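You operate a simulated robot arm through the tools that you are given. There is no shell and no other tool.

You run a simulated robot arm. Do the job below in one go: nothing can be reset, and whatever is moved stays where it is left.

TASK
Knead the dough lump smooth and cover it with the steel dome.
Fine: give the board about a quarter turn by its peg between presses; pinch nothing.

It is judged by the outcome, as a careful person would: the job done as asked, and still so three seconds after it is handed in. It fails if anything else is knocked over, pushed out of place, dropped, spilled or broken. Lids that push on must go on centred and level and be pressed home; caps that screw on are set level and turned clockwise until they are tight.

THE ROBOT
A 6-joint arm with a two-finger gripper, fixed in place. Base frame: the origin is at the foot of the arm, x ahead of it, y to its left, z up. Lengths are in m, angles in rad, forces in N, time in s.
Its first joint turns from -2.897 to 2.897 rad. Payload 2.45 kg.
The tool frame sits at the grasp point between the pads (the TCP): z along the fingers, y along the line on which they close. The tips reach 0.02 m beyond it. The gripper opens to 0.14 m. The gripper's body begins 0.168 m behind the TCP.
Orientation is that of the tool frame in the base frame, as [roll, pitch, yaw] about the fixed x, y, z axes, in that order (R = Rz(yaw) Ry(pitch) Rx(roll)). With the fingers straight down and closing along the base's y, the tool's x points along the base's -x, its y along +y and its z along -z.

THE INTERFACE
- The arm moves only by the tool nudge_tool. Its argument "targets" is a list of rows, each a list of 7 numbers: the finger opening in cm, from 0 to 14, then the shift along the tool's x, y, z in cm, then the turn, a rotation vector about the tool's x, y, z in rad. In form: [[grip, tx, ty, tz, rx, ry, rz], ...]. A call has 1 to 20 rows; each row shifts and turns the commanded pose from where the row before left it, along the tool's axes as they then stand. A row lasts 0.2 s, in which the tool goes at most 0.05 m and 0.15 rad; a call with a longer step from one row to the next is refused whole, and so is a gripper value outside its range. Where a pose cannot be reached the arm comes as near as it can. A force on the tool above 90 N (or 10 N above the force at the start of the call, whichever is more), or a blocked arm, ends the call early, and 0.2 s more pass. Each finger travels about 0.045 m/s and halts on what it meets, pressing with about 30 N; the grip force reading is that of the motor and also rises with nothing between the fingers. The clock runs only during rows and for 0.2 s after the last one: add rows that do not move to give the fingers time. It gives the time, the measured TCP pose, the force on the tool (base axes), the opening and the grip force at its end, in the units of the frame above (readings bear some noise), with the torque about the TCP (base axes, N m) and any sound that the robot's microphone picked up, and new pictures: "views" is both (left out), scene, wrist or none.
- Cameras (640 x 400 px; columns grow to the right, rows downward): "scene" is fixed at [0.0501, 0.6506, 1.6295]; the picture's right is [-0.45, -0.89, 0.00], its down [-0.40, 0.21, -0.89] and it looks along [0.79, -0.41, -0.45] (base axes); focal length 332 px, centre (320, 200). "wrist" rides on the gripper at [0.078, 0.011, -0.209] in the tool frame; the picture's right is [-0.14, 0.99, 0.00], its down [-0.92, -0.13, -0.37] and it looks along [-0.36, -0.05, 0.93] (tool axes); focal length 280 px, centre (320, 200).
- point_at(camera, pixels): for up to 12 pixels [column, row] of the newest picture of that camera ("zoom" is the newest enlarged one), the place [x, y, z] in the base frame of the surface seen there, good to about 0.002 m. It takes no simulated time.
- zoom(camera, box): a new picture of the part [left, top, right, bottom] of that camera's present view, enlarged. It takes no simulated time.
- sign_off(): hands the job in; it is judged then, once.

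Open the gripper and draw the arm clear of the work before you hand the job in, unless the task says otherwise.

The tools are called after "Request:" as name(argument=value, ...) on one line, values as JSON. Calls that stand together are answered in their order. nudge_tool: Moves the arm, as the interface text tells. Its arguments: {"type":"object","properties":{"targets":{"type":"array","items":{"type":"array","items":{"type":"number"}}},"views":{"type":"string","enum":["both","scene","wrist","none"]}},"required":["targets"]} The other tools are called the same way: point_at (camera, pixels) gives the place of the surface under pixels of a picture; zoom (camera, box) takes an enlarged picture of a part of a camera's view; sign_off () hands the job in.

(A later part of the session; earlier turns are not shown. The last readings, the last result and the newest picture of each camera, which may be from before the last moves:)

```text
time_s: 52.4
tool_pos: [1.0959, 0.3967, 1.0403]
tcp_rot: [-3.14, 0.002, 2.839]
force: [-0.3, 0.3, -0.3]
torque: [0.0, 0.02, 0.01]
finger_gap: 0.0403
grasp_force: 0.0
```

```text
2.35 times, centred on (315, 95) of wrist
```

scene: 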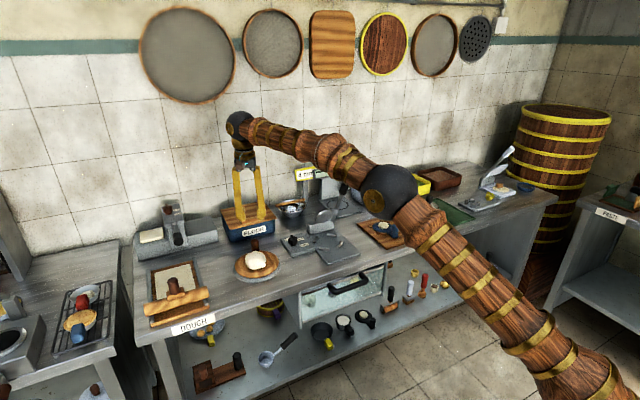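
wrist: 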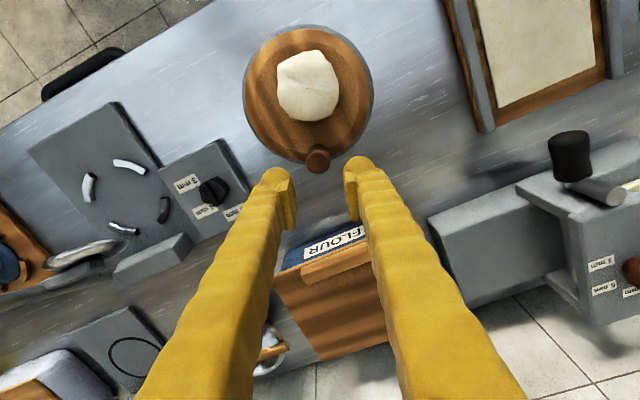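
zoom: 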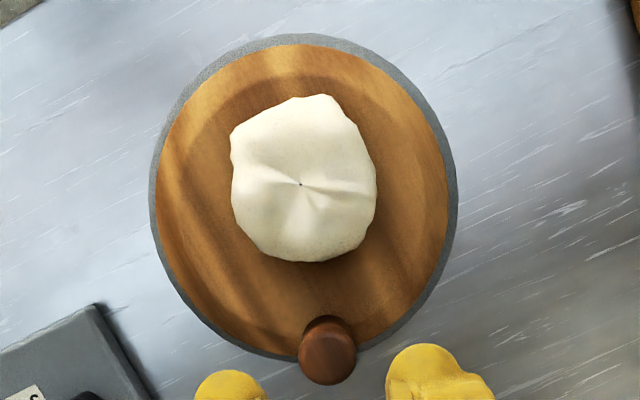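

The board is back at about -13°, a quarter turn from the last press, and the dough is centred near (1.0165, 0.417). I move over it and press to full depth again.

Request:
nudge_tool(targets=[[1.0, 4.1, -0.22, 0, 0, 0, 0], [1.0, 4.08, -0.21, 0, 0, 0, 0], [1.0, 0, 0, 0, 0, 0, 0], [1.0, 0, 0, 4, 0, 0, 0], [1.0, 0, 0, 4, 0, 0, 0], [1.0, 0, 0, 1.5, 0, 0, 0], [1.0, 0, 0, 1, 0, 0, 0], [1.0, 0, 0, 0.5, 0, 0, 0], [1.0, 0, 0, 0.4, 0, 0, 0], [1.0, 0, 0, 0.3, 0, 0, 0], [1.0, 0, 0, 0.3, 0, 0, 0], [1.0, 0, 0, 0.3, 0, 0, 0], [1.0, 0, 0, 0, 0, 0, 0], [1.0, 0, 0, 0, 0, 0, 0]], views="scene")

Request:
zoom(camera="scene", box=[220, 225, 300, 285])

```text
time_s: 55.4
tool_pos: [1.0154, 0.4167, 0.9202]
tcp_rot: [3.137, 0.006, 2.841]
force: [-9.1, 4.7, 83.1]
torque: [-0.16, 0.49, -0.02]
finger_gap: 0.01
grasp_force: 0.0
```

scene: 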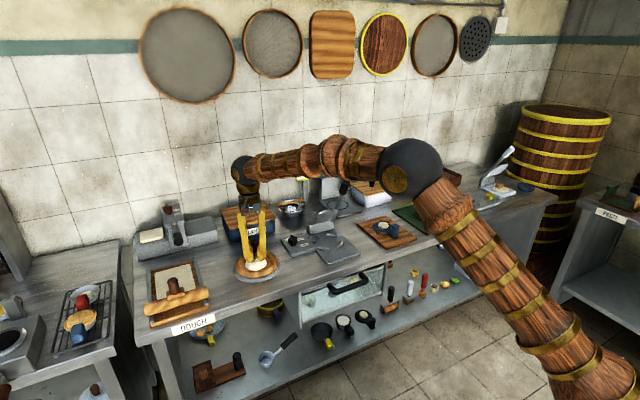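

```text
6.67 times, centred on (260, 255) of scene
```

zoom: 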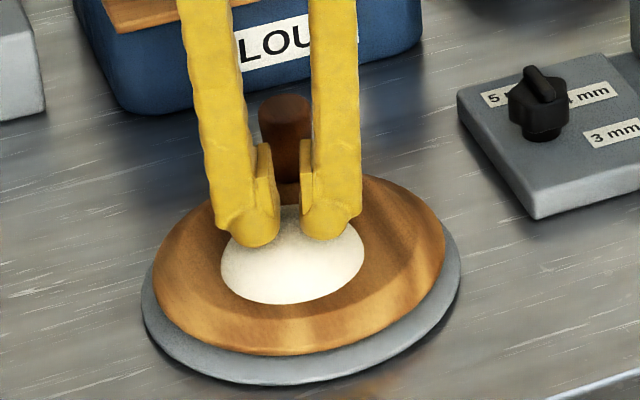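

Under this press the dough changed to a smooth round form. I lift off straight up and look at the result.

Request:
nudge_tool(targets=[[1.0, 0, 0, -0.5, 0, 0, 0], [1.0, 0, 0, -2, 0, 0, 0], [1.0, 0, 0, -4.5, 0, 0, 0], [1.0, 0, 0, -4.5, 0, 0, 0], [1.0, -4.0, 0, 0, 0, 0, 0], [1.0, -4.0, 0, 0, 0, 0, 0], [1.0, 0, 0, 0, 0, 0, 0]])

Request:
zoom(camera="scene", box=[220, 225, 300, 285])

Request:
zoom(camera="wrist", box=[230, 10, 400, 180])

```text
time_s: 57.0
tool_pos: [1.0916, 0.3934, 1.0319]
tcp_rot: [3.141, 0.002, 2.84]
force: [-0.6, 0.0, -0.5]
torque: [-0.01, 0.0, -0.02]
finger_gap: 0.0096
grasp_force: 0.0
```

scene: 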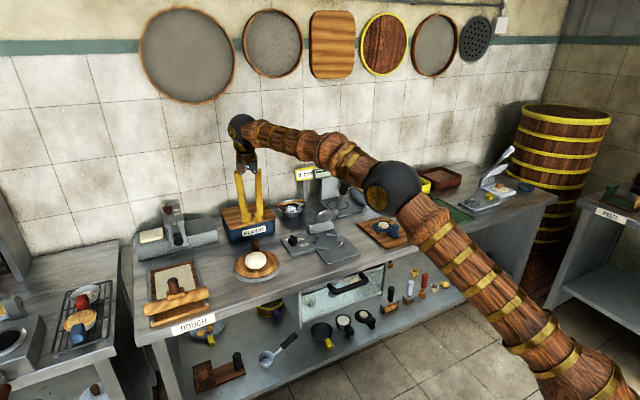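
wrist: 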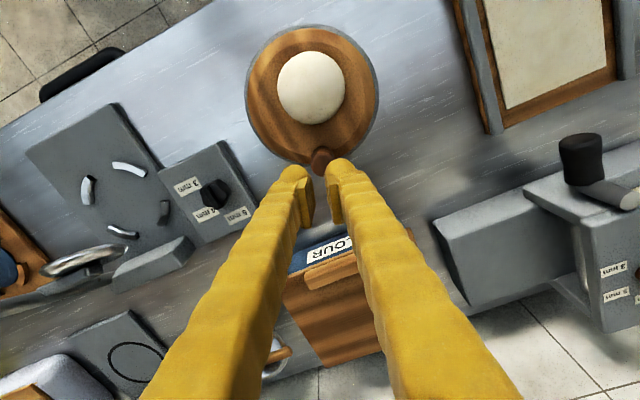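

```text
6.67 times, centred on (260, 255) of scene
```

zoom: 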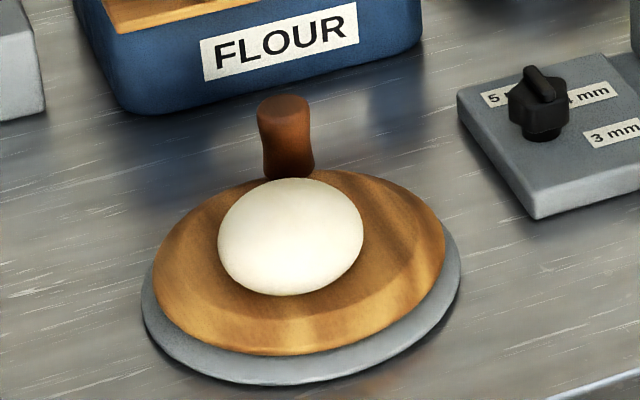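

```text
2.35 times, centred on (315, 95) of wrist
```

zoom: 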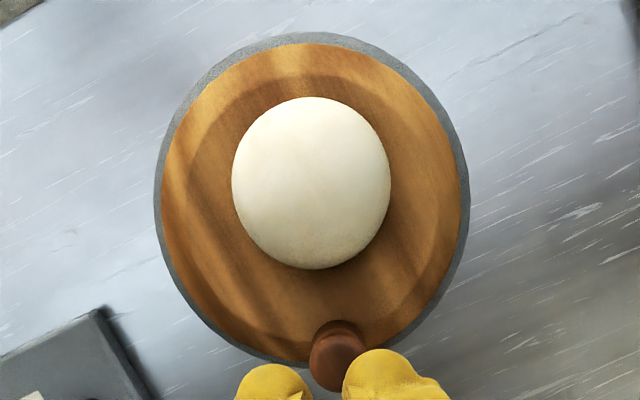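

The dough is now a smooth round ball at zoom (312,182). I measure its centre and radius and the board surface around it, to place the dome without pinching it.

Request:
point_at(camera="zoom", pixels=[[312, 182], [228, 182], [394, 182], [312, 93], [312, 273], [236, 182], [386, 182], [312, 101], [312, 264], [336, 360]])

Request:
point_at(camera="wrist", pixels=[[256, 100], [262, 100], [268, 100], [272, 100], [310, 32], [310, 38], [310, 44], [360, 100], [366, 100], [372, 100], [340, 130], [330, 145]])

```text
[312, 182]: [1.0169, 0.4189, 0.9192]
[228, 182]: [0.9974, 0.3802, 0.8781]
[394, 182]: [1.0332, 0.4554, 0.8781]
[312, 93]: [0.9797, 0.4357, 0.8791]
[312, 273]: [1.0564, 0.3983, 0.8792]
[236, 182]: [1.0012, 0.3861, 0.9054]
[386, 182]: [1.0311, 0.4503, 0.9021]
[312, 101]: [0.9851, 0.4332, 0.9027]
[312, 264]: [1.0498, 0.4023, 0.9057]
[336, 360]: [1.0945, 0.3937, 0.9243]
```

```text
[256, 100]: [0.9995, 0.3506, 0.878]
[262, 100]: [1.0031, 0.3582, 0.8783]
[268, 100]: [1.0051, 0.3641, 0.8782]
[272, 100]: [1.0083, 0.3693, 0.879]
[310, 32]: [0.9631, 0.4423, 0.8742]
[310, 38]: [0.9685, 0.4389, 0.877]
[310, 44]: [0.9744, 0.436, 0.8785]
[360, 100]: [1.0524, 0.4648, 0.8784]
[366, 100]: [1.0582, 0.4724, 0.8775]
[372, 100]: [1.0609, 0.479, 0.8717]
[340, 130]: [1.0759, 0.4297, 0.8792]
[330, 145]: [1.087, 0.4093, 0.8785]
```

The ball is about 0.036 in radius, centred at (1.017, 0.418), with its top at z 0.92; the board is flat at z 0.8785. Kneading is done, so I raise the arm, square the wrist and open the gripper on the way to the dome.

Request:
nudge_tool(targets=[[1, 0, 0, -4, 0, 0, 0], [1, 0, 0, -4, 0, 0, 0], [1, 0, 0, -4, 0, 0, 0], [1, 0, 0, -4, 0, 0, 0], [5, 0, 0, 0, 0, 0, -0.15], [5, 0, 0, 0, 0, 0, -0.15], [6, 0.45, -4.6, 0, 0, 0, 0], [6, 0.45, -4.6, 0, 0, 0, 0], [6, 0.45, -4.6, 0, 0, 0, 0], [6, 0.45, -4.6, 0, 0, 0, 0], [6, 0.45, -4.6, 0, 0, 0, 0], [6, 0.45, -4.6, 0, 0, 0, 0], [6, 0.45, -4.6, 0, 0, 0, 0], [6, 0.45, -4.6, 0, 0, 0, 0]], views="none")

Request:
nudge_tool(targets=[[6, 0.45, -4.6, 0, 0, 0, 0], [6, 0.45, -4.6, 0, 0, 0, 0], [6, 0.45, -4.6, 0, 0, 0, 0], [6, 0.45, -4.6, 0, 0, 0, 0], [6, 0.45, -4.6, 0, 0, 0, 0], [6, 0.45, -4.6, 0, 0, 0, 0], [6, 0.45, -4.6, 0, 0, 0, 0], [6, 0.45, -4.6, 0, 0, 0, 0], [6, 0, 0, 0, 0, 0, 0], [6, 0, 0, 0, 0, 0, 0]])

Request:
zoom(camera="wrist", box=[220, 60, 420, 200])

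```text
time_s: 60.0
tool_pos: [1.054, 0.0222, 1.1851]
tcp_rot: [3.14, 0.001, -3.142]
force: [0.1, 0.6, 0.4]
torque: [-0.06, 0.01, -0.01]
finger_gap: 0.0603
grasp_force: 0.0
out of reach, approached as far as the arm can: row 3, 4, 7
```

```text
time_s: 62.2
tool_pos: [1.0164, -0.3463, 1.1838]
tcp_rot: [-3.141, 0.004, 3.139]
force: [-0.4, 0.1, 0.5]
torque: [0.0, -0.01, -0.02]
finger_gap: 0.0603
grasp_force: 0.1
```

scene: 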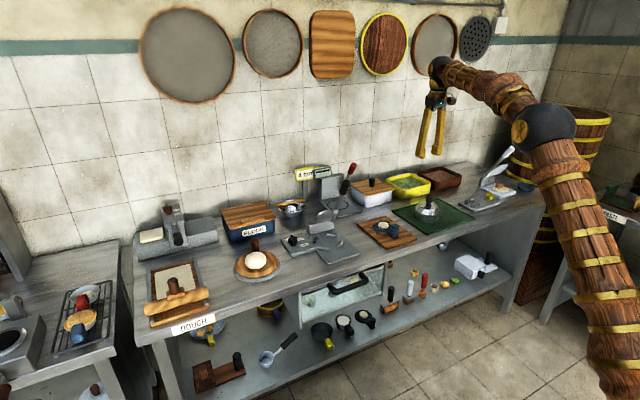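
wrist: 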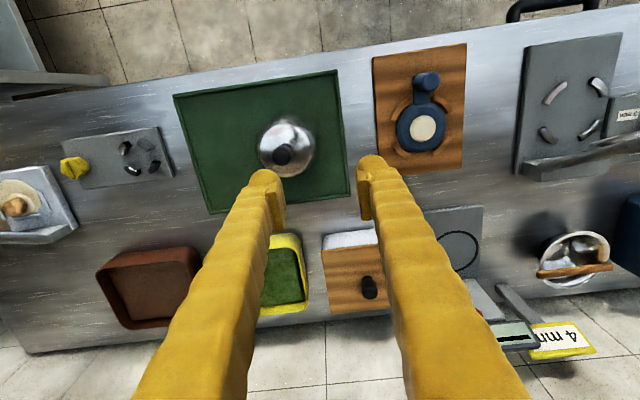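

```text
2.86 times, centred on (320, 130) of wrist
```

zoom: 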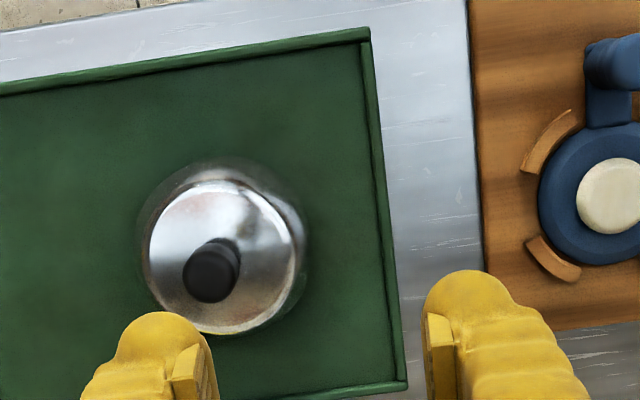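

The dome and its black knob are visible at zoom (210,272). I measure the knob and the dome's outline.

Request:
point_at(camera="zoom", pixels=[[210, 275], [186, 275], [232, 275], [208, 298], [212, 252], [140, 240], [145, 240], [298, 240], [306, 240], [210, 162], [220, 334], [260, 240]])

```text
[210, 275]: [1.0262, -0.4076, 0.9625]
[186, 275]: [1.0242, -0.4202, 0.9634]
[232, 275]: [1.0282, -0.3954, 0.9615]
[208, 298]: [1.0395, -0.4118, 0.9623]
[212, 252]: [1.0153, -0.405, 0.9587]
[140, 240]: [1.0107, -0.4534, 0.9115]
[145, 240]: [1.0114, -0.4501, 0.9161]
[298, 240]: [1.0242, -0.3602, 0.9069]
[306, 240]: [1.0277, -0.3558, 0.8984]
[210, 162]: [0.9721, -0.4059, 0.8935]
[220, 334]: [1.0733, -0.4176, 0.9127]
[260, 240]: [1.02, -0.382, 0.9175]
```

The knob's centre is (1.0268, -0.4077), radius 0.0125, top z 0.963; the dome's rim radius is about 0.055. I move over the knob and lower to just above it.

Request:
nudge_tool(targets=[[6, -0.52, -3.07, 0, 0, 0, 0], [6, -0.52, -3.07, 0, 0, 0, 0], [6, 0, 0, 4, 0, 0, 0], [6, 0, 0, 4, 0, 0, 0], [6, 0, 0, 4, 0, 0, 0], [6, 0, 0, 3, 0, 0, 0], [6, 0, 0, 0, 0, 0, 0], [6, 0, 0, 0, 0, 0, 0]])

Request:
zoom(camera="wrist", box=[220, 80, 420, 220])

Request:
zoom(camera="scene", box=[388, 165, 468, 225])

```text
time_s: 64.0
tool_pos: [1.0255, -0.4061, 1.0337]
tcp_rot: [-3.14, 0.001, 3.14]
force: [0.5, 0.0, 0.4]
torque: [0.03, -0.02, 0.02]
finger_gap: 0.0602
grasp_force: 0.0
```

scene: 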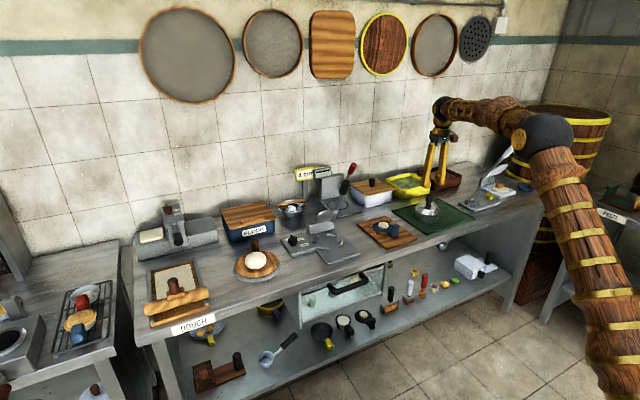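
wrist: 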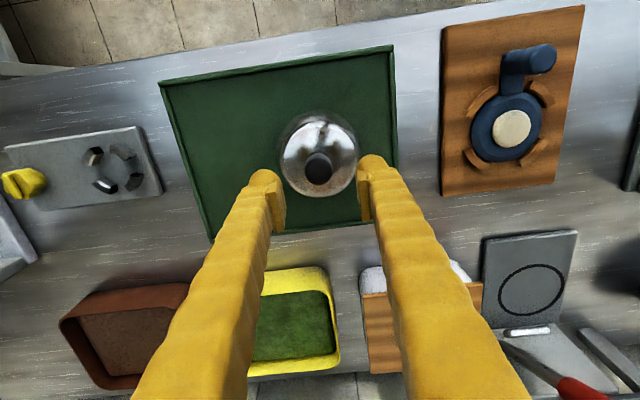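

```text
2.86 times, centred on (320, 150) of wrist
```

zoom: 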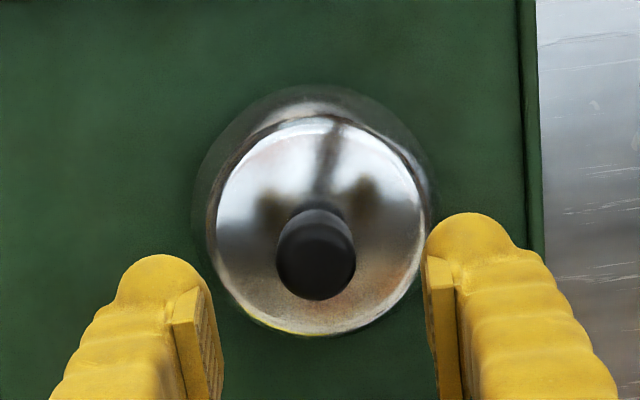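

```text
6.67 times, centred on (428, 195) of scene
```

zoom: 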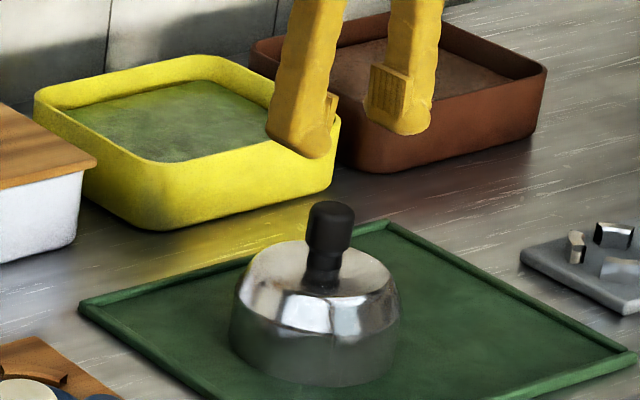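

The knob appears centred between the fingers at zoom (316,255). I refine its centre once more.

Request:
point_at(camera="wrist", pixels=[[318, 170], [306, 168], [331, 168], [318, 183], [318, 158], [285, 160], [352, 160], [316, 212], [318, 122]])

```text
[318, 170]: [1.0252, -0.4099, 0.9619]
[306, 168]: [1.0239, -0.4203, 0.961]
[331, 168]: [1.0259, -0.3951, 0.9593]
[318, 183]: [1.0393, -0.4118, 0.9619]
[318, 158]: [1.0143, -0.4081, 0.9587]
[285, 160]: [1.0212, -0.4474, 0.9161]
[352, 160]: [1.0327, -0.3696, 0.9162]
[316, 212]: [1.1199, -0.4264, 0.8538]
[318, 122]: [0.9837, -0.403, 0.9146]
```

The knob's centre is (1.0265, -0.4078). I descend to grip height (TCP z about 0.952, tips above the dome's shoulder) without closing yet.

Request:
nudge_tool(targets=[[6, -0.1, -0.15, 3, 0, 0, 0], [6, 0, 0, 3, 0, 0, 0], [6, 0, 0, 2.1, 0, 0, 0], [6, 0, 0, 0, 0, 0, 0]])

Request:
zoom(camera="scene", box=[388, 165, 468, 225])

```text
time_s: 65.0
tool_pos: [1.0278, -0.4092, 0.9534]
tcp_rot: [3.141, 0.0, 3.141]
force: [0.3, -0.7, -0.1]
torque: [-0.02, 0.04, -0.01]
finger_gap: 0.0601
grasp_force: 0.1
```

scene: 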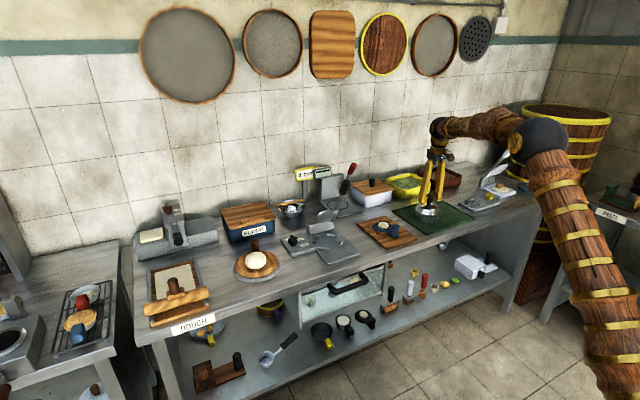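
wrist: 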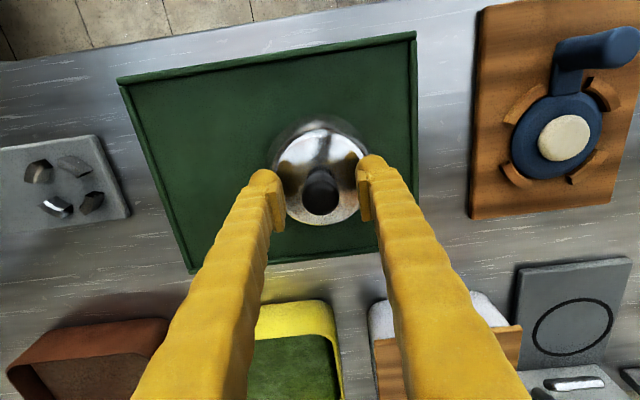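

```text
6.67 times, centred on (428, 195) of scene
```

zoom: 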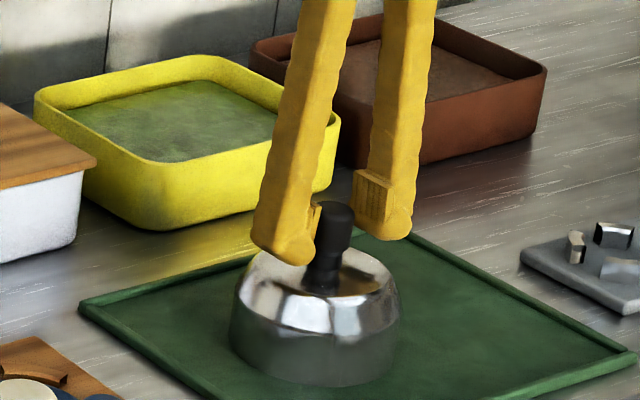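

The fingers stand either side of the knob, free of the dome. I close on the knob.

Request:
nudge_tool(targets=[[4, 0, 0, 0, 0, 0, 0], [3, 0, 0, 0, 0, 0, 0], [2, 0, 0, 0, 0, 0, 0], [1, 0, 0, 0, 0, 0, 0], [0, 0, 0, 0, 0, 0, 0], [0, 0, 0, 0, 0, 0, 0]])

Request:
zoom(camera="scene", box=[388, 165, 468, 225])

```text
time_s: 66.4
tool_pos: [1.0264, -0.4093, 0.9543]
tcp_rot: [-3.14, 0.002, 3.141]
force: [0.1, -0.2, 0.1]
torque: [0.0, 0.01, -0.01]
finger_gap: 0.0268
grasp_force: 29.8
```

scene: 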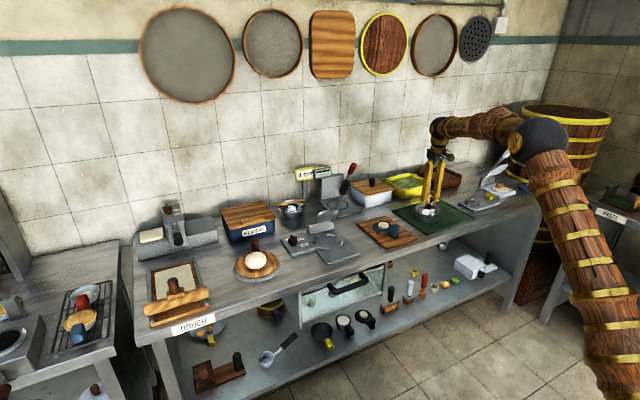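
wrist: 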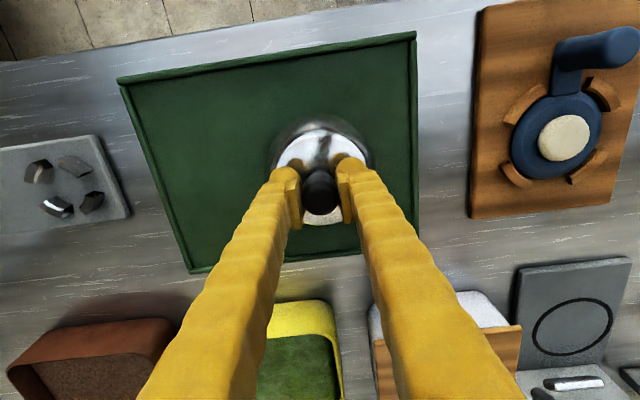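

```text
6.67 times, centred on (428, 195) of scene
```

zoom: 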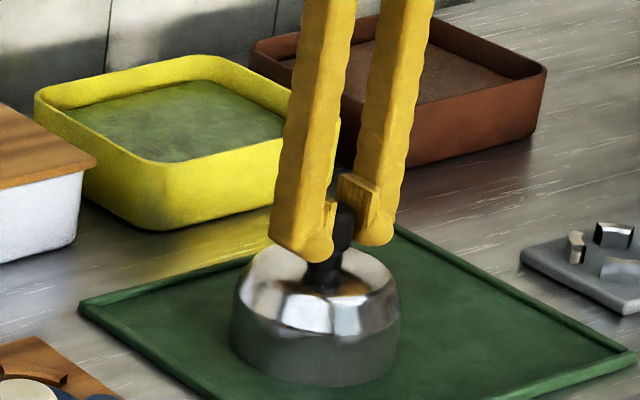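

The knob is held (gap 26.8 mm). I lift slowly a few centimetres and check that the dome hangs level.

Request:
nudge_tool(targets=[[0, 0, 0, -0.5, 0, 0, 0], [0, 0, 0, -1, 0, 0, 0], [0, 0, 0, -2, 0, 0, 0], [0, 0, 0, -2, 0, 0, 0], [0, 0, 0, 0, 0, 0, 0]])

Request:
zoom(camera="scene", box=[388, 155, 468, 215])

```text
time_s: 67.6
tool_pos: [1.0263, -0.4089, 1.0091]
tcp_rot: [3.141, 0.002, 3.14]
force: [-0.6, 0.3, -1.4]
torque: [0.01, -0.02, 0.03]
finger_gap: 0.027
grasp_force: 30.8
```

scene: 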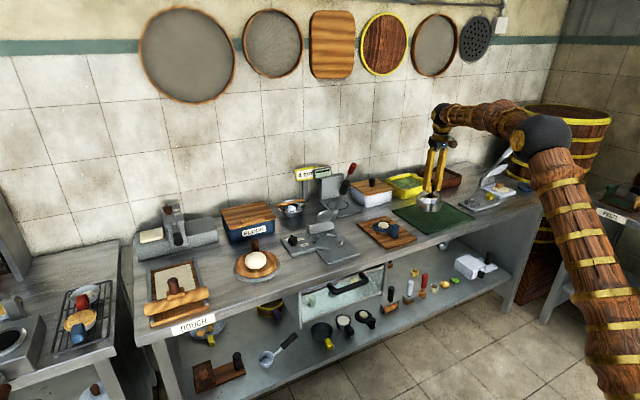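
wrist: 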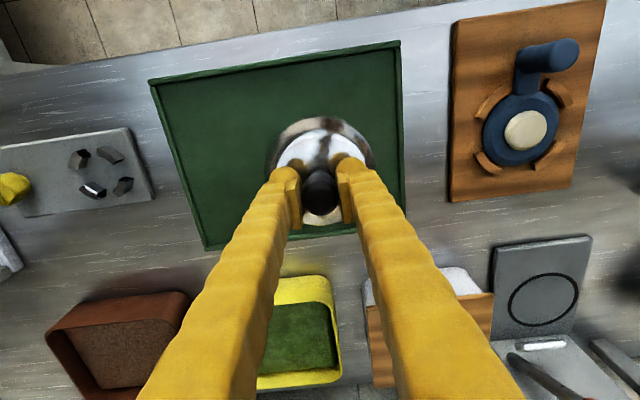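

```text
6.67 times, centred on (428, 185) of scene
```

zoom: 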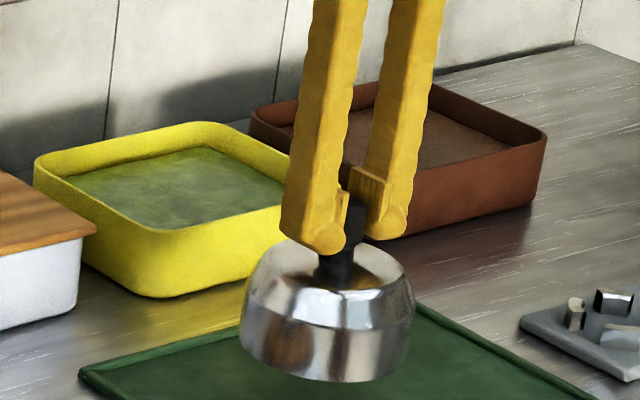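

The dome hangs level and steady. I raise it to about z 1.14 and carry it across toward the board at a moderate speed.

Request:
nudge_tool(targets=[[0, 0, 0, -3, 0, 0, 0], [0, 0, 0, -3.5, 0, 0, 0], [0, 0, 0, -3.5, 0, 0, 0], [0, 0, 0, -3, 0, 0, 0], [0, 0.0, 1.5, 0, 0, 0, 0], [0, 0.0, 3, 0, 0, 0, 0], [0, 0.0, 3.5, 0, 0, 0, 0], [0, 0.0, 3.5, 0, 0, 0, 0], [0, 0.0, 3.5, 0, 0, 0, 0], [0, 0.0, 3.5, 0, 0, 0, 0], [0, 0.0, 3.5, 0, 0, 0, 0], [0, 0.0, 3.5, 0, 0, 0, 0], [0, 0.0, 3.5, 0, 0, 0, 0], [0, 0.0, 3.5, 0, 0, 0, 0], [0, 0.0, 3.5, 0, 0, 0, 0], [0, 0.0, 3, 0, 0, 0, 0], [0, 0, 1.5, 0, 0, 0, 0], [0, 0, 0, 0, 0, 0, 0]])

```text
time_s: 71.4
tool_pos: [1.0273, -0.0084, 1.1394]
tcp_rot: [-3.139, 0.002, 3.139]
force: [-5.7, -59.5, 8.9]
torque: [-1.21, 0.22, 0.24]
finger_gap: 0.0295
grasp_force: 29.9
```

scene: 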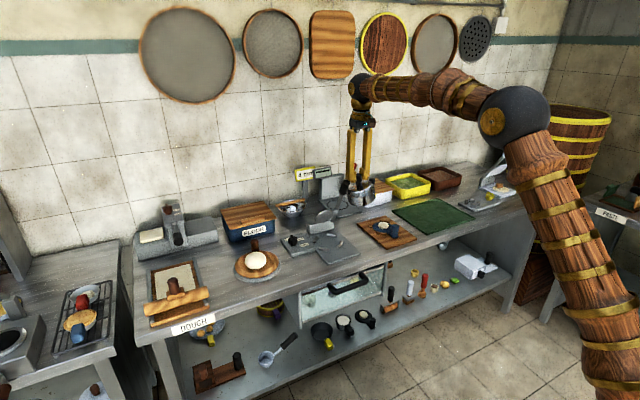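
wrist: 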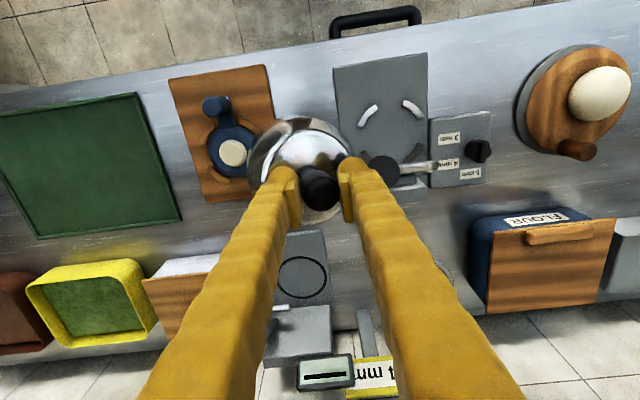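

The sideways force reads -59 N: the dome or finger has run into the tall black lever handle of the slicer, seen at wrist (383,168). I back away at once along -y.

Request:
nudge_tool(targets=[[0, 0, -2.5, 0, 0, 0, 0], [0, 0, -3, 0, 0, 0, 0], [0, 0, -2, 0, 0, 0, 0], [0, 0, 0, 0, 0, 0, 0]])

Request:
zoom(camera="scene", box=[270, 150, 410, 270])

Request:
zoom(camera="wrist", box=[240, 40, 520, 240])

```text
time_s: 72.4
tool_pos: [1.0274, -0.0787, 1.1385]
tcp_rot: [3.139, 0.004, 3.139]
force: [0.8, -0.1, -2.4]
torque: [0.01, 0.0, -0.01]
finger_gap: 0.0268
grasp_force: 29.8
```

scene: 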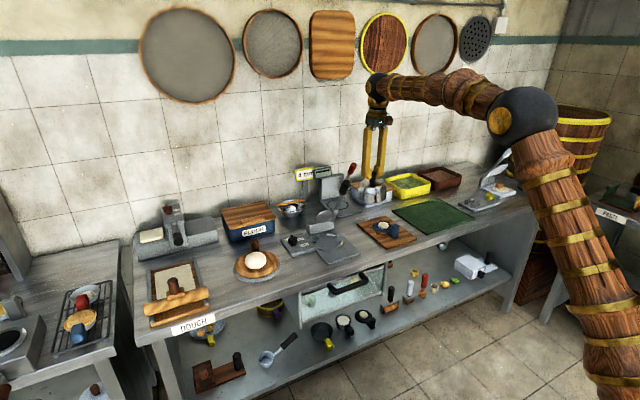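
wrist: 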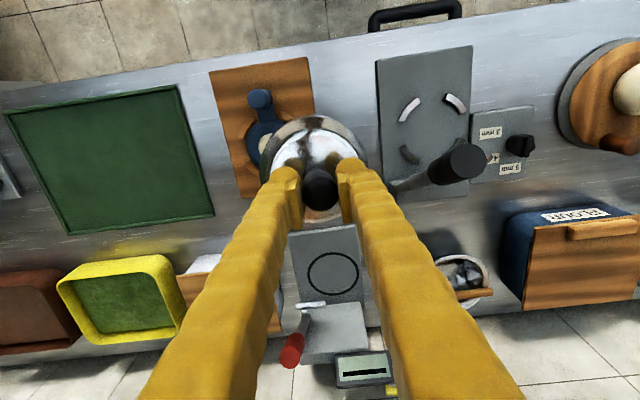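

```text
3.33 times, centred on (340, 210) of scene
```

zoom: 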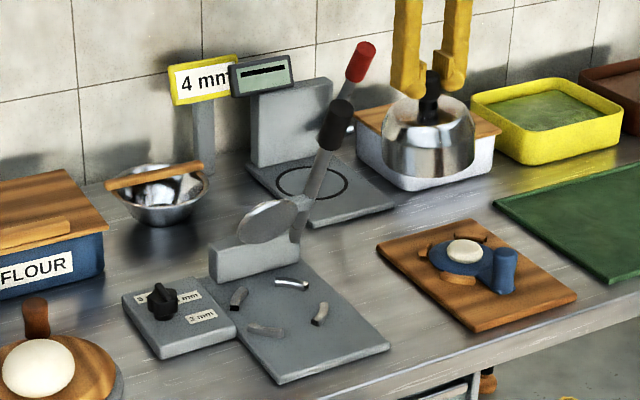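

```text
2.00 times, centred on (380, 140) of wrist
```

zoom: 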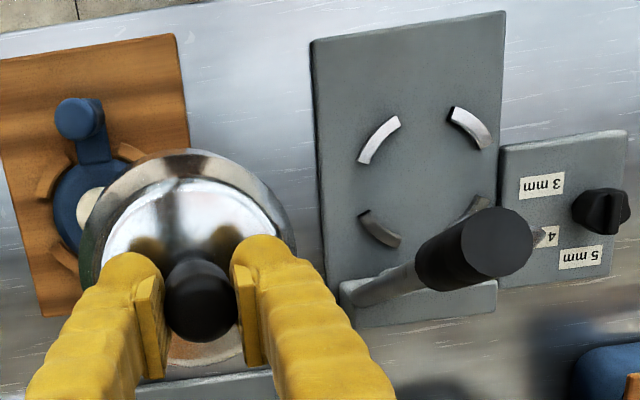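

The lever stands at wrist (465,160) and did not swing with me. I measure where it is now and compare with the first picture, where its handle showed at wrist (298,295), to see whether I displaced it.

Request:
point_at(camera="wrist", pixels=[[465, 162], [445, 160], [430, 172], [410, 180], [480, 160], [465, 145]])

Request:
point_at(camera="scene", pixels=[[342, 184], [341, 189], [338, 199], [333, 211], [321, 217], [330, 222]])

Request:
zoom(camera="scene", box=[300, 170, 360, 230])

```text
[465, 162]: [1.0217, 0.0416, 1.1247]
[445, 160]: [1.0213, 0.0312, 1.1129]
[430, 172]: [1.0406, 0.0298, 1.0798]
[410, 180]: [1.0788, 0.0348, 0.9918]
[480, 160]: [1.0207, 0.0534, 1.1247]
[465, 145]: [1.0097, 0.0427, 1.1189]
```

```text
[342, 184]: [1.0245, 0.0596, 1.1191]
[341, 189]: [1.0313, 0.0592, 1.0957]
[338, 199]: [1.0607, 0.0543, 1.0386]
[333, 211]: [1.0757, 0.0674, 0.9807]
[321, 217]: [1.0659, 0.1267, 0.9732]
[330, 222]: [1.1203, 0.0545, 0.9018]
```

```text
6.67 times, centred on (330, 200) of scene
```

zoom: 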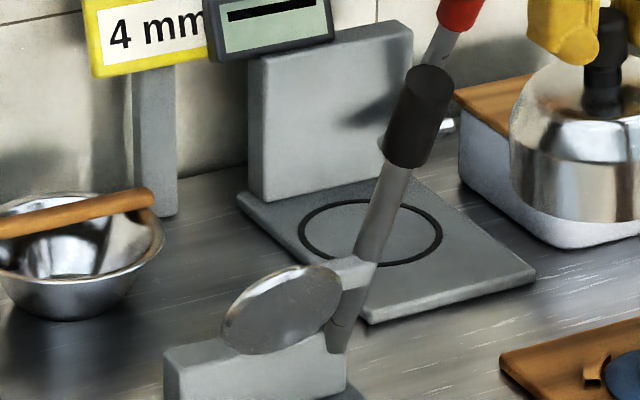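

The handle top is at (1.022, 0.047, 1.124). Projecting that into the first wrist picture gives (299,301), matching where it was, so the lever has not shifted. Now I check how the dome sits in the grip.

Request:
zoom(camera="scene", box=[340, 160, 404, 212])

Request:
zoom(camera="wrist", box=[230, 90, 410, 240])

```text
7.69 times, centred on (372, 186) of scene
```

zoom: 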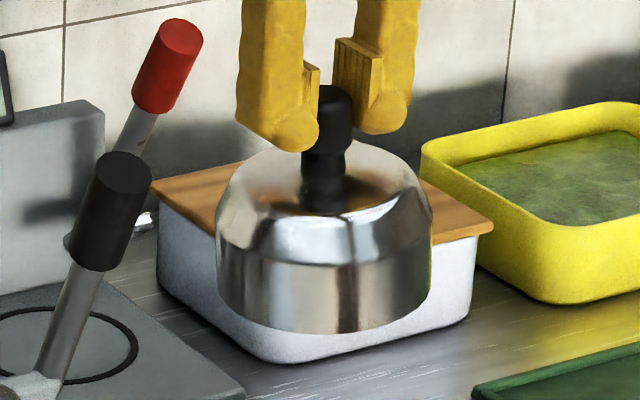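

```text
2.67 times, centred on (320, 165) of wrist
```

zoom: 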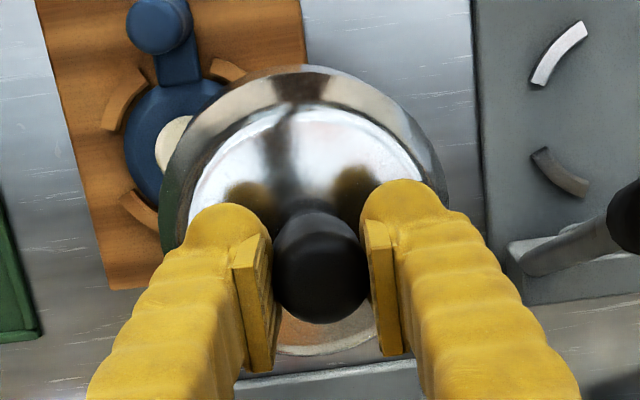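

The knob is still held, but in the wrist view the dome's outline (zoom 160–445) looks shifted left of the knob (318), which could mean a slight tilt. I sample the dome to measure it.

Request:
point_at(camera="zoom", pixels=[[318, 265], [280, 265], [358, 265], [195, 190], [415, 165], [310, 120], [170, 200], [437, 190], [310, 75], [318, 345], [250, 130], [360, 125]])

Request:
zoom(camera="scene", box=[352, 166, 400, 206])

```text
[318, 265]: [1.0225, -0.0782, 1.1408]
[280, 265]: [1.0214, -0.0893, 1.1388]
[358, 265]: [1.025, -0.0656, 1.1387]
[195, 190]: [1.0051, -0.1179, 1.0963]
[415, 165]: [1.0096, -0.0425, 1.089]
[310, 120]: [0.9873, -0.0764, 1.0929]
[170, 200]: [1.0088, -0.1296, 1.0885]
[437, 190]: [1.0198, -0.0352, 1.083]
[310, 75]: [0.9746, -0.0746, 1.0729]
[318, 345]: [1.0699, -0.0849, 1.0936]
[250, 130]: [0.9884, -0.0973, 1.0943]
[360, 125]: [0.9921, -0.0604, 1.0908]
```

```text
10.00 times, centred on (376, 186) of scene
```

zoom: 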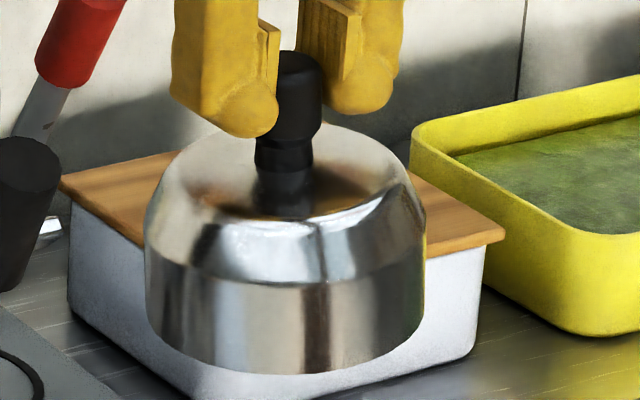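

The dome's top reads z 1.0963 at its -y side and 1.0890 at its +y side. The bump tilted it about 5.4° in the grip and the knob slid down about 6 mm, but it is still firmly held. I draw it back to x about 0.86, well in front of the lever, carry it across there, and level it before placing.

Request:
nudge_tool(targets=[[0, 1.5, 0, 0, 0, 0, 0], [0, 3, 0, 0, 0, 0, 0], [0, 3, 0, 0, 0, 0, 0], [0, 3, 0, 0, 0, 0, 0], [0, 3, 0, 0, 0, 0, 0], [0, 2.2, 0, 0, 0, 0, 0], [0, 1, 0, 0, 0, 0, 0], [0, 0, 0, 0, 0, 0, 0]])

Request:
zoom(camera="wrist", box=[230, 90, 410, 240])

```text
time_s: 74.2
tool_pos: [0.8602, -0.0793, 1.1385]
tcp_rot: [3.14, 0.002, 3.138]
force: [0.4, 0.7, -1.4]
torque: [0.0, 0.0, -0.03]
finger_gap: 0.0266
grasp_force: 30.4
```

scene: 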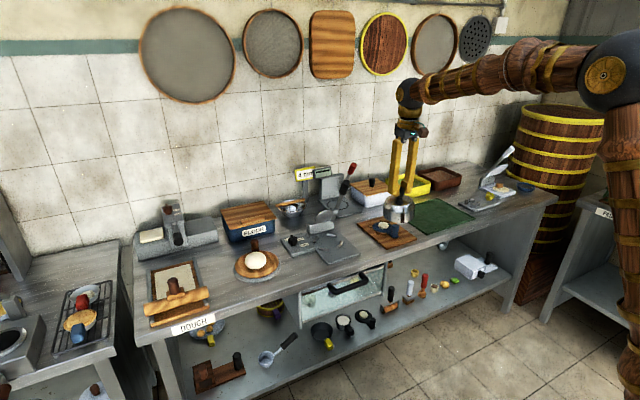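
wrist: 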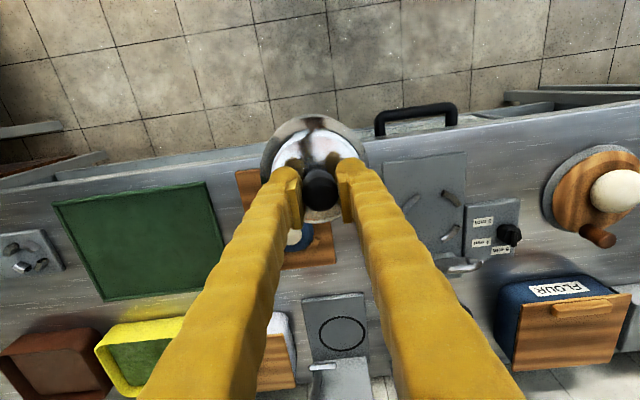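

```text
2.67 times, centred on (320, 165) of wrist
```

zoom: 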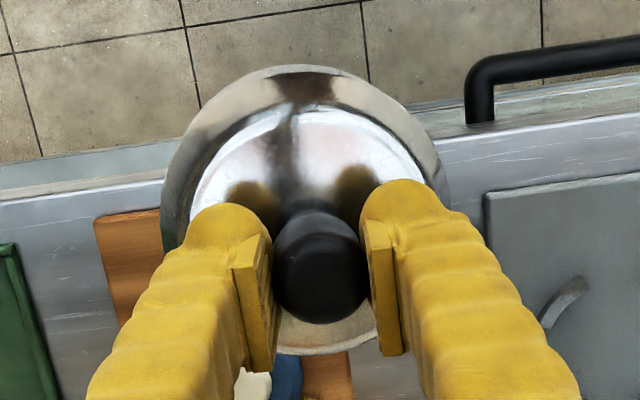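

The grip is steady (gap 26.6 mm). I carry it along +y at x 0.86, clear of the lever, to y about 0.41.

Request:
nudge_tool(targets=[[0, 0, 1.5, 0, 0, 0, 0], [0, 0, 3, 0, 0, 0, 0], [0, 0, 3.5, 0, 0, 0, 0], [0, 0, 3.5, 0, 0, 0, 0], [0, 0, 3.5, 0, 0, 0, 0], [0, 0, 3.5, 0, 0, 0, 0], [0, 0, 3.5, 0, 0, 0, 0], [0, 0, 3.5, 0, 0, 0, 0], [0, 0, 3.5, 0, 0, 0, 0], [0, 0, 3.5, 0, 0, 0, 0], [0, 0, 3.5, 0, 0, 0, 0], [0, 0, 3.5, 0, 0, 0, 0], [0, 0, 3.5, 0, 0, 0, 0], [0, 0, 3.0, 0, 0, 0, 0], [0, 0, 2.0, 0, 0, 0, 0], [0, 0, 1.0, 0, 0, 0, 0], [0, 0, 0, 0, 0, 0, 0]])

Request:
zoom(camera="scene", box=[190, 170, 350, 290])

```text
time_s: 77.8
tool_pos: [0.8611, 0.4121, 1.1397]
tcp_rot: [-3.14, 0.001, 3.141]
force: [0.3, -0.1, -1.5]
torque: [0.04, -0.03, -0.03]
finger_gap: 0.0265
grasp_force: 30.6
```

scene: 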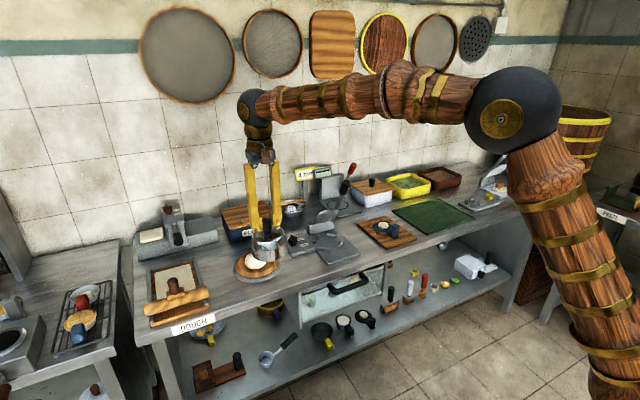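
wrist: 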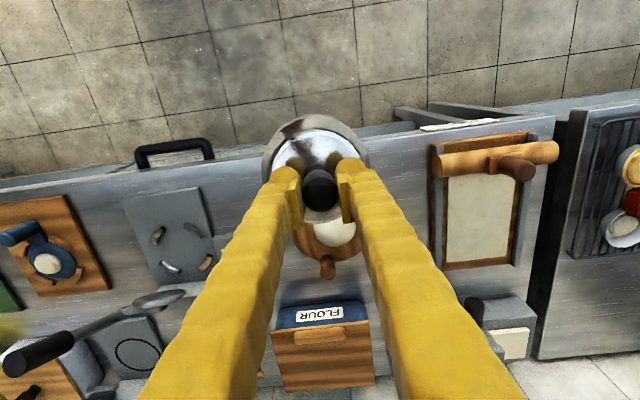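

```text
3.33 times, centred on (270, 230) of scene
```

zoom: 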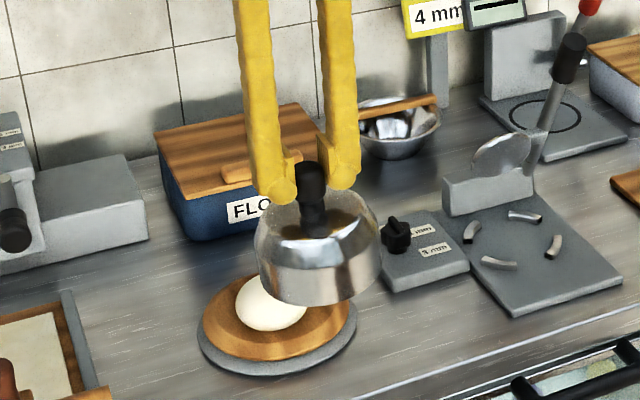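

The dome is in front of the dough board and visibly tilted. I measure its tilt again from this view before correcting.

Request:
zoom(camera="wrist", box=[250, 100, 390, 230])

```text
3.08 times, centred on (320, 165) of wrist
```

zoom: 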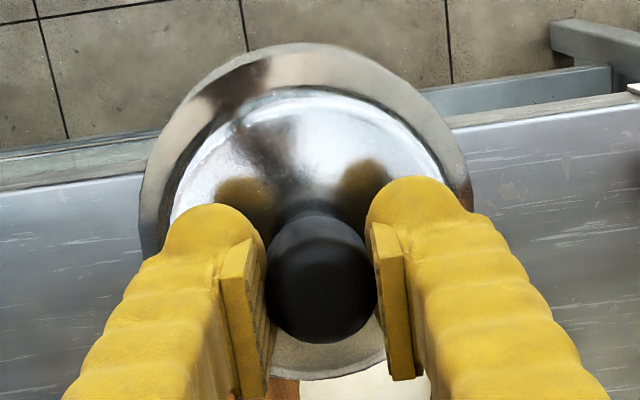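

I sample points spread over the dome's shiny flat top and its rim.

Request:
point_at(camera="zoom", pixels=[[200, 180], [230, 140], [300, 105], [370, 125], [410, 160], [300, 160], [280, 350], [350, 350], [320, 280], [285, 370], [340, 370], [320, 320]])

```text
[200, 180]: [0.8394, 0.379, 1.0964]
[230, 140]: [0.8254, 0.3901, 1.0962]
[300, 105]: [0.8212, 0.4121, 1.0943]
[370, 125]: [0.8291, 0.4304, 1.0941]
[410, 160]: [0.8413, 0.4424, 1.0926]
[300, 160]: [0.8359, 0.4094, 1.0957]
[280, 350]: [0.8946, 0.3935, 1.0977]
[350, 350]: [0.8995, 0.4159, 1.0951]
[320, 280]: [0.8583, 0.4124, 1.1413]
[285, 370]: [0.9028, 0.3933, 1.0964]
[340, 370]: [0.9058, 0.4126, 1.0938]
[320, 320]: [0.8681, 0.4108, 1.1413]
```

The top falls about 4–4.5° toward +y. I roll the tool by 0.08 rad to bring the dome level and re-measure.

Request:
nudge_tool(targets=[[0, 0, 0, 0, -0.04, 0, 0], [0, 0, 0, 0, -0.04, 0, 0], [0, 0, 0, 0, 0, 0, 0]])

Request:
zoom(camera="scene", box=[230, 200, 310, 260])

Request:
zoom(camera="wrist", box=[250, 100, 390, 230])

Request:
point_at(camera="zoom", pixels=[[200, 180], [230, 140], [300, 105], [370, 125], [410, 160], [300, 160], [280, 350], [350, 350], [285, 365], [340, 365], [250, 125], [345, 115]])

```text
time_s: 78.6
tool_pos: [0.8608, 0.4127, 1.1381]
tcp_rot: [3.061, 0.001, 3.139]
force: [-0.2, -0.1, -2.5]
torque: [0.03, -0.02, 0.01]
finger_gap: 0.0266
grasp_force: 29.8
```

scene: 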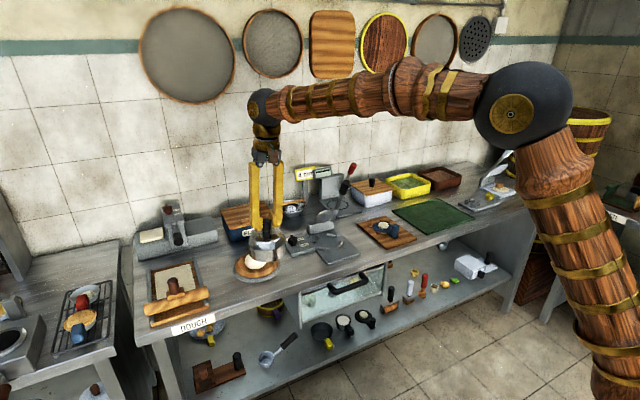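
wrist: 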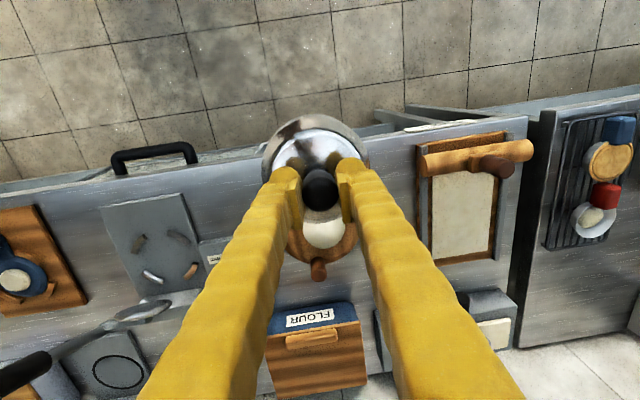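

```text
6.67 times, centred on (270, 230) of scene
```

zoom: 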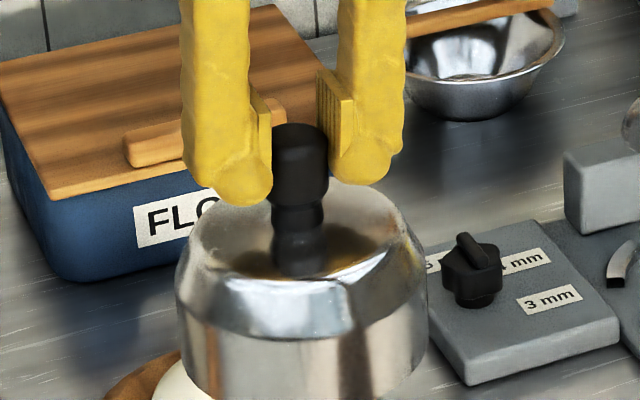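

```text
3.08 times, centred on (320, 165) of wrist
```

zoom: 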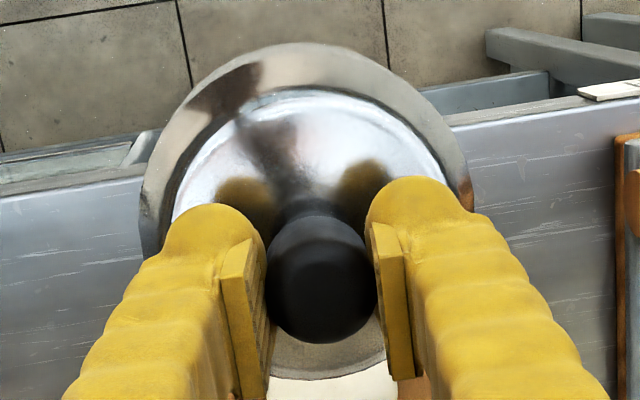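

```text
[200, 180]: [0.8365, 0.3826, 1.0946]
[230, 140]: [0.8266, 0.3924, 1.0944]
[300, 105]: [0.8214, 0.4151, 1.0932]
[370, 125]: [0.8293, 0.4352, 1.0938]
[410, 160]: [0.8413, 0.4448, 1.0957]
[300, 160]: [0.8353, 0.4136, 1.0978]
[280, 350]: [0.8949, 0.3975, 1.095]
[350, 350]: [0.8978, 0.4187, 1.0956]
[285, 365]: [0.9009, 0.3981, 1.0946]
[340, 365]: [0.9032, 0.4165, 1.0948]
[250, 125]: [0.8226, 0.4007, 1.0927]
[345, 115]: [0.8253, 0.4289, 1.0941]
```

The top is now level within about 1° (z 1.094–1.096 on both sides), with its rim about 0.104 below the TCP. I carry it forward over the dough to (1.021, 0.4155), staying high.

Request:
nudge_tool(targets=[[0, -1.5, 0.14, 0, 0, 0, 0], [0, -3, 0.14, 0, 0, 0, 0], [0, -3, 0, 0, 0, 0, 0], [0, -3, 0, 0, 0, 0, 0], [0, -3, 0, 0, 0, 0, 0], [0, -1.7, 0, 0, 0, 0, 0], [0, -0.8, 0, 0, 0, 0, 0], [0, 0, 0, 0, 0, 0, 0], [0, 0, 0, 0, 0, 0, 0]])

Request:
zoom(camera="scene", box=[210, 200, 310, 290])

Request:
zoom(camera="wrist", box=[220, 60, 420, 230])

```text
time_s: 80.6
tool_pos: [1.0215, 0.4148, 1.1384]
tcp_rot: [3.062, 0.003, 3.14]
force: [0.3, 0.1, -1.7]
torque: [0.03, 0.02, -0.02]
finger_gap: 0.0265
grasp_force: 29.6
```

scene: 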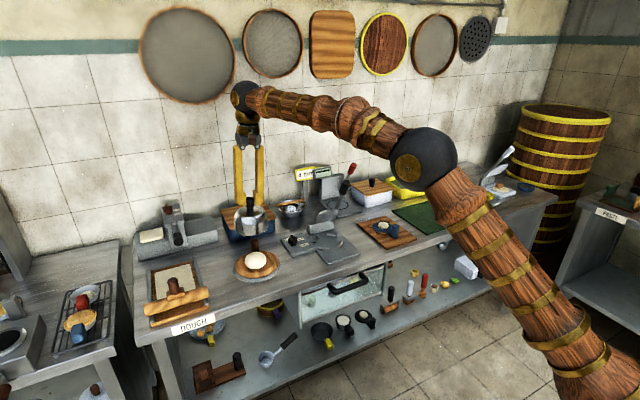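
wrist: 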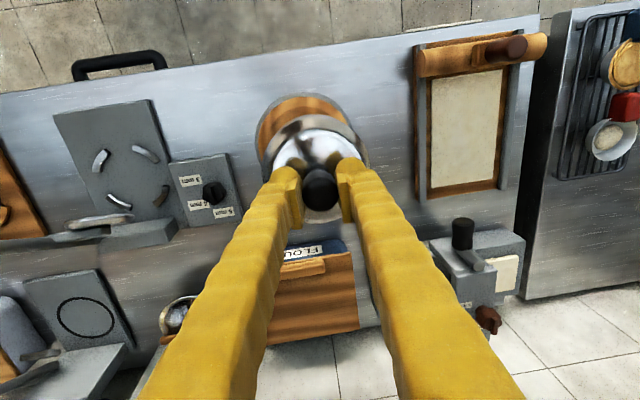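

```text
4.44 times, centred on (260, 245) of scene
```

zoom: 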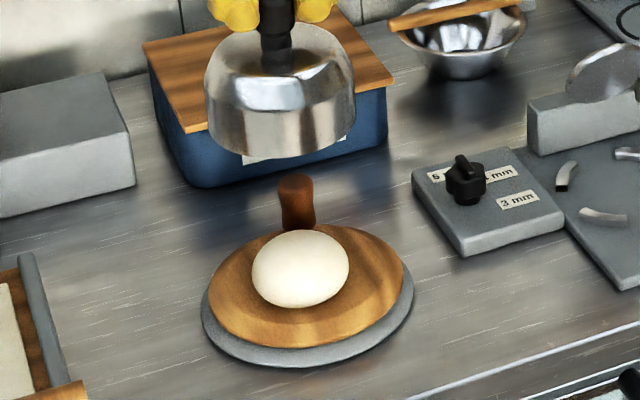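

```text
2.35 times, centred on (320, 145) of wrist
```

zoom: 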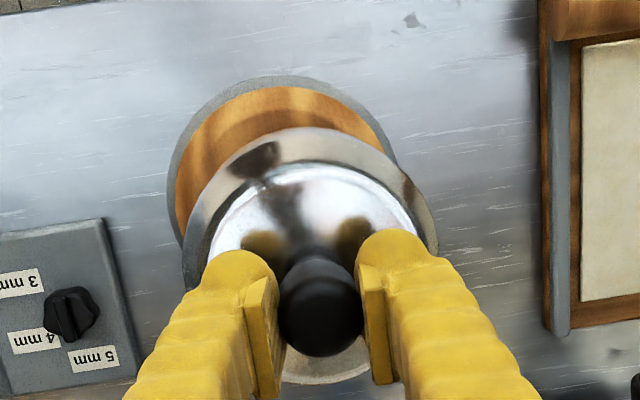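

The dome hovers above the dough. I verify the dome's axis from its left and right silhouettes in the scene view.

Request:
zoom(camera="scene", box=[246, 196, 302, 236])

```text
10.00 times, centred on (274, 216) of scene
```

zoom: 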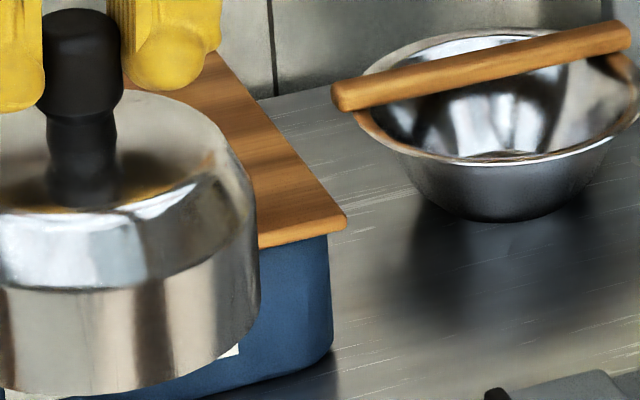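

The dome is further left than that crop, so I recentre the zoom on it.

Request:
zoom(camera="scene", box=[222, 196, 278, 240])

```text
9.09 times, centred on (250, 218) of scene
```

zoom: 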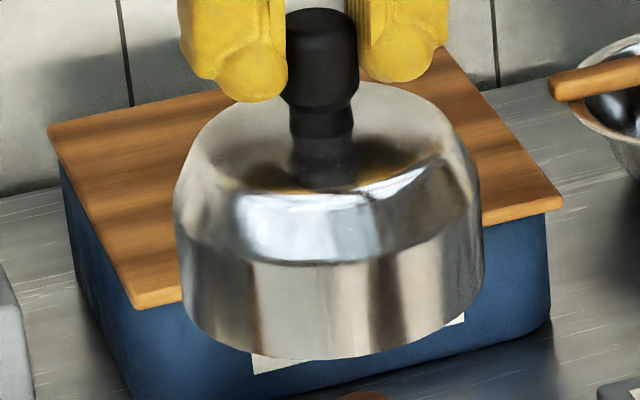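

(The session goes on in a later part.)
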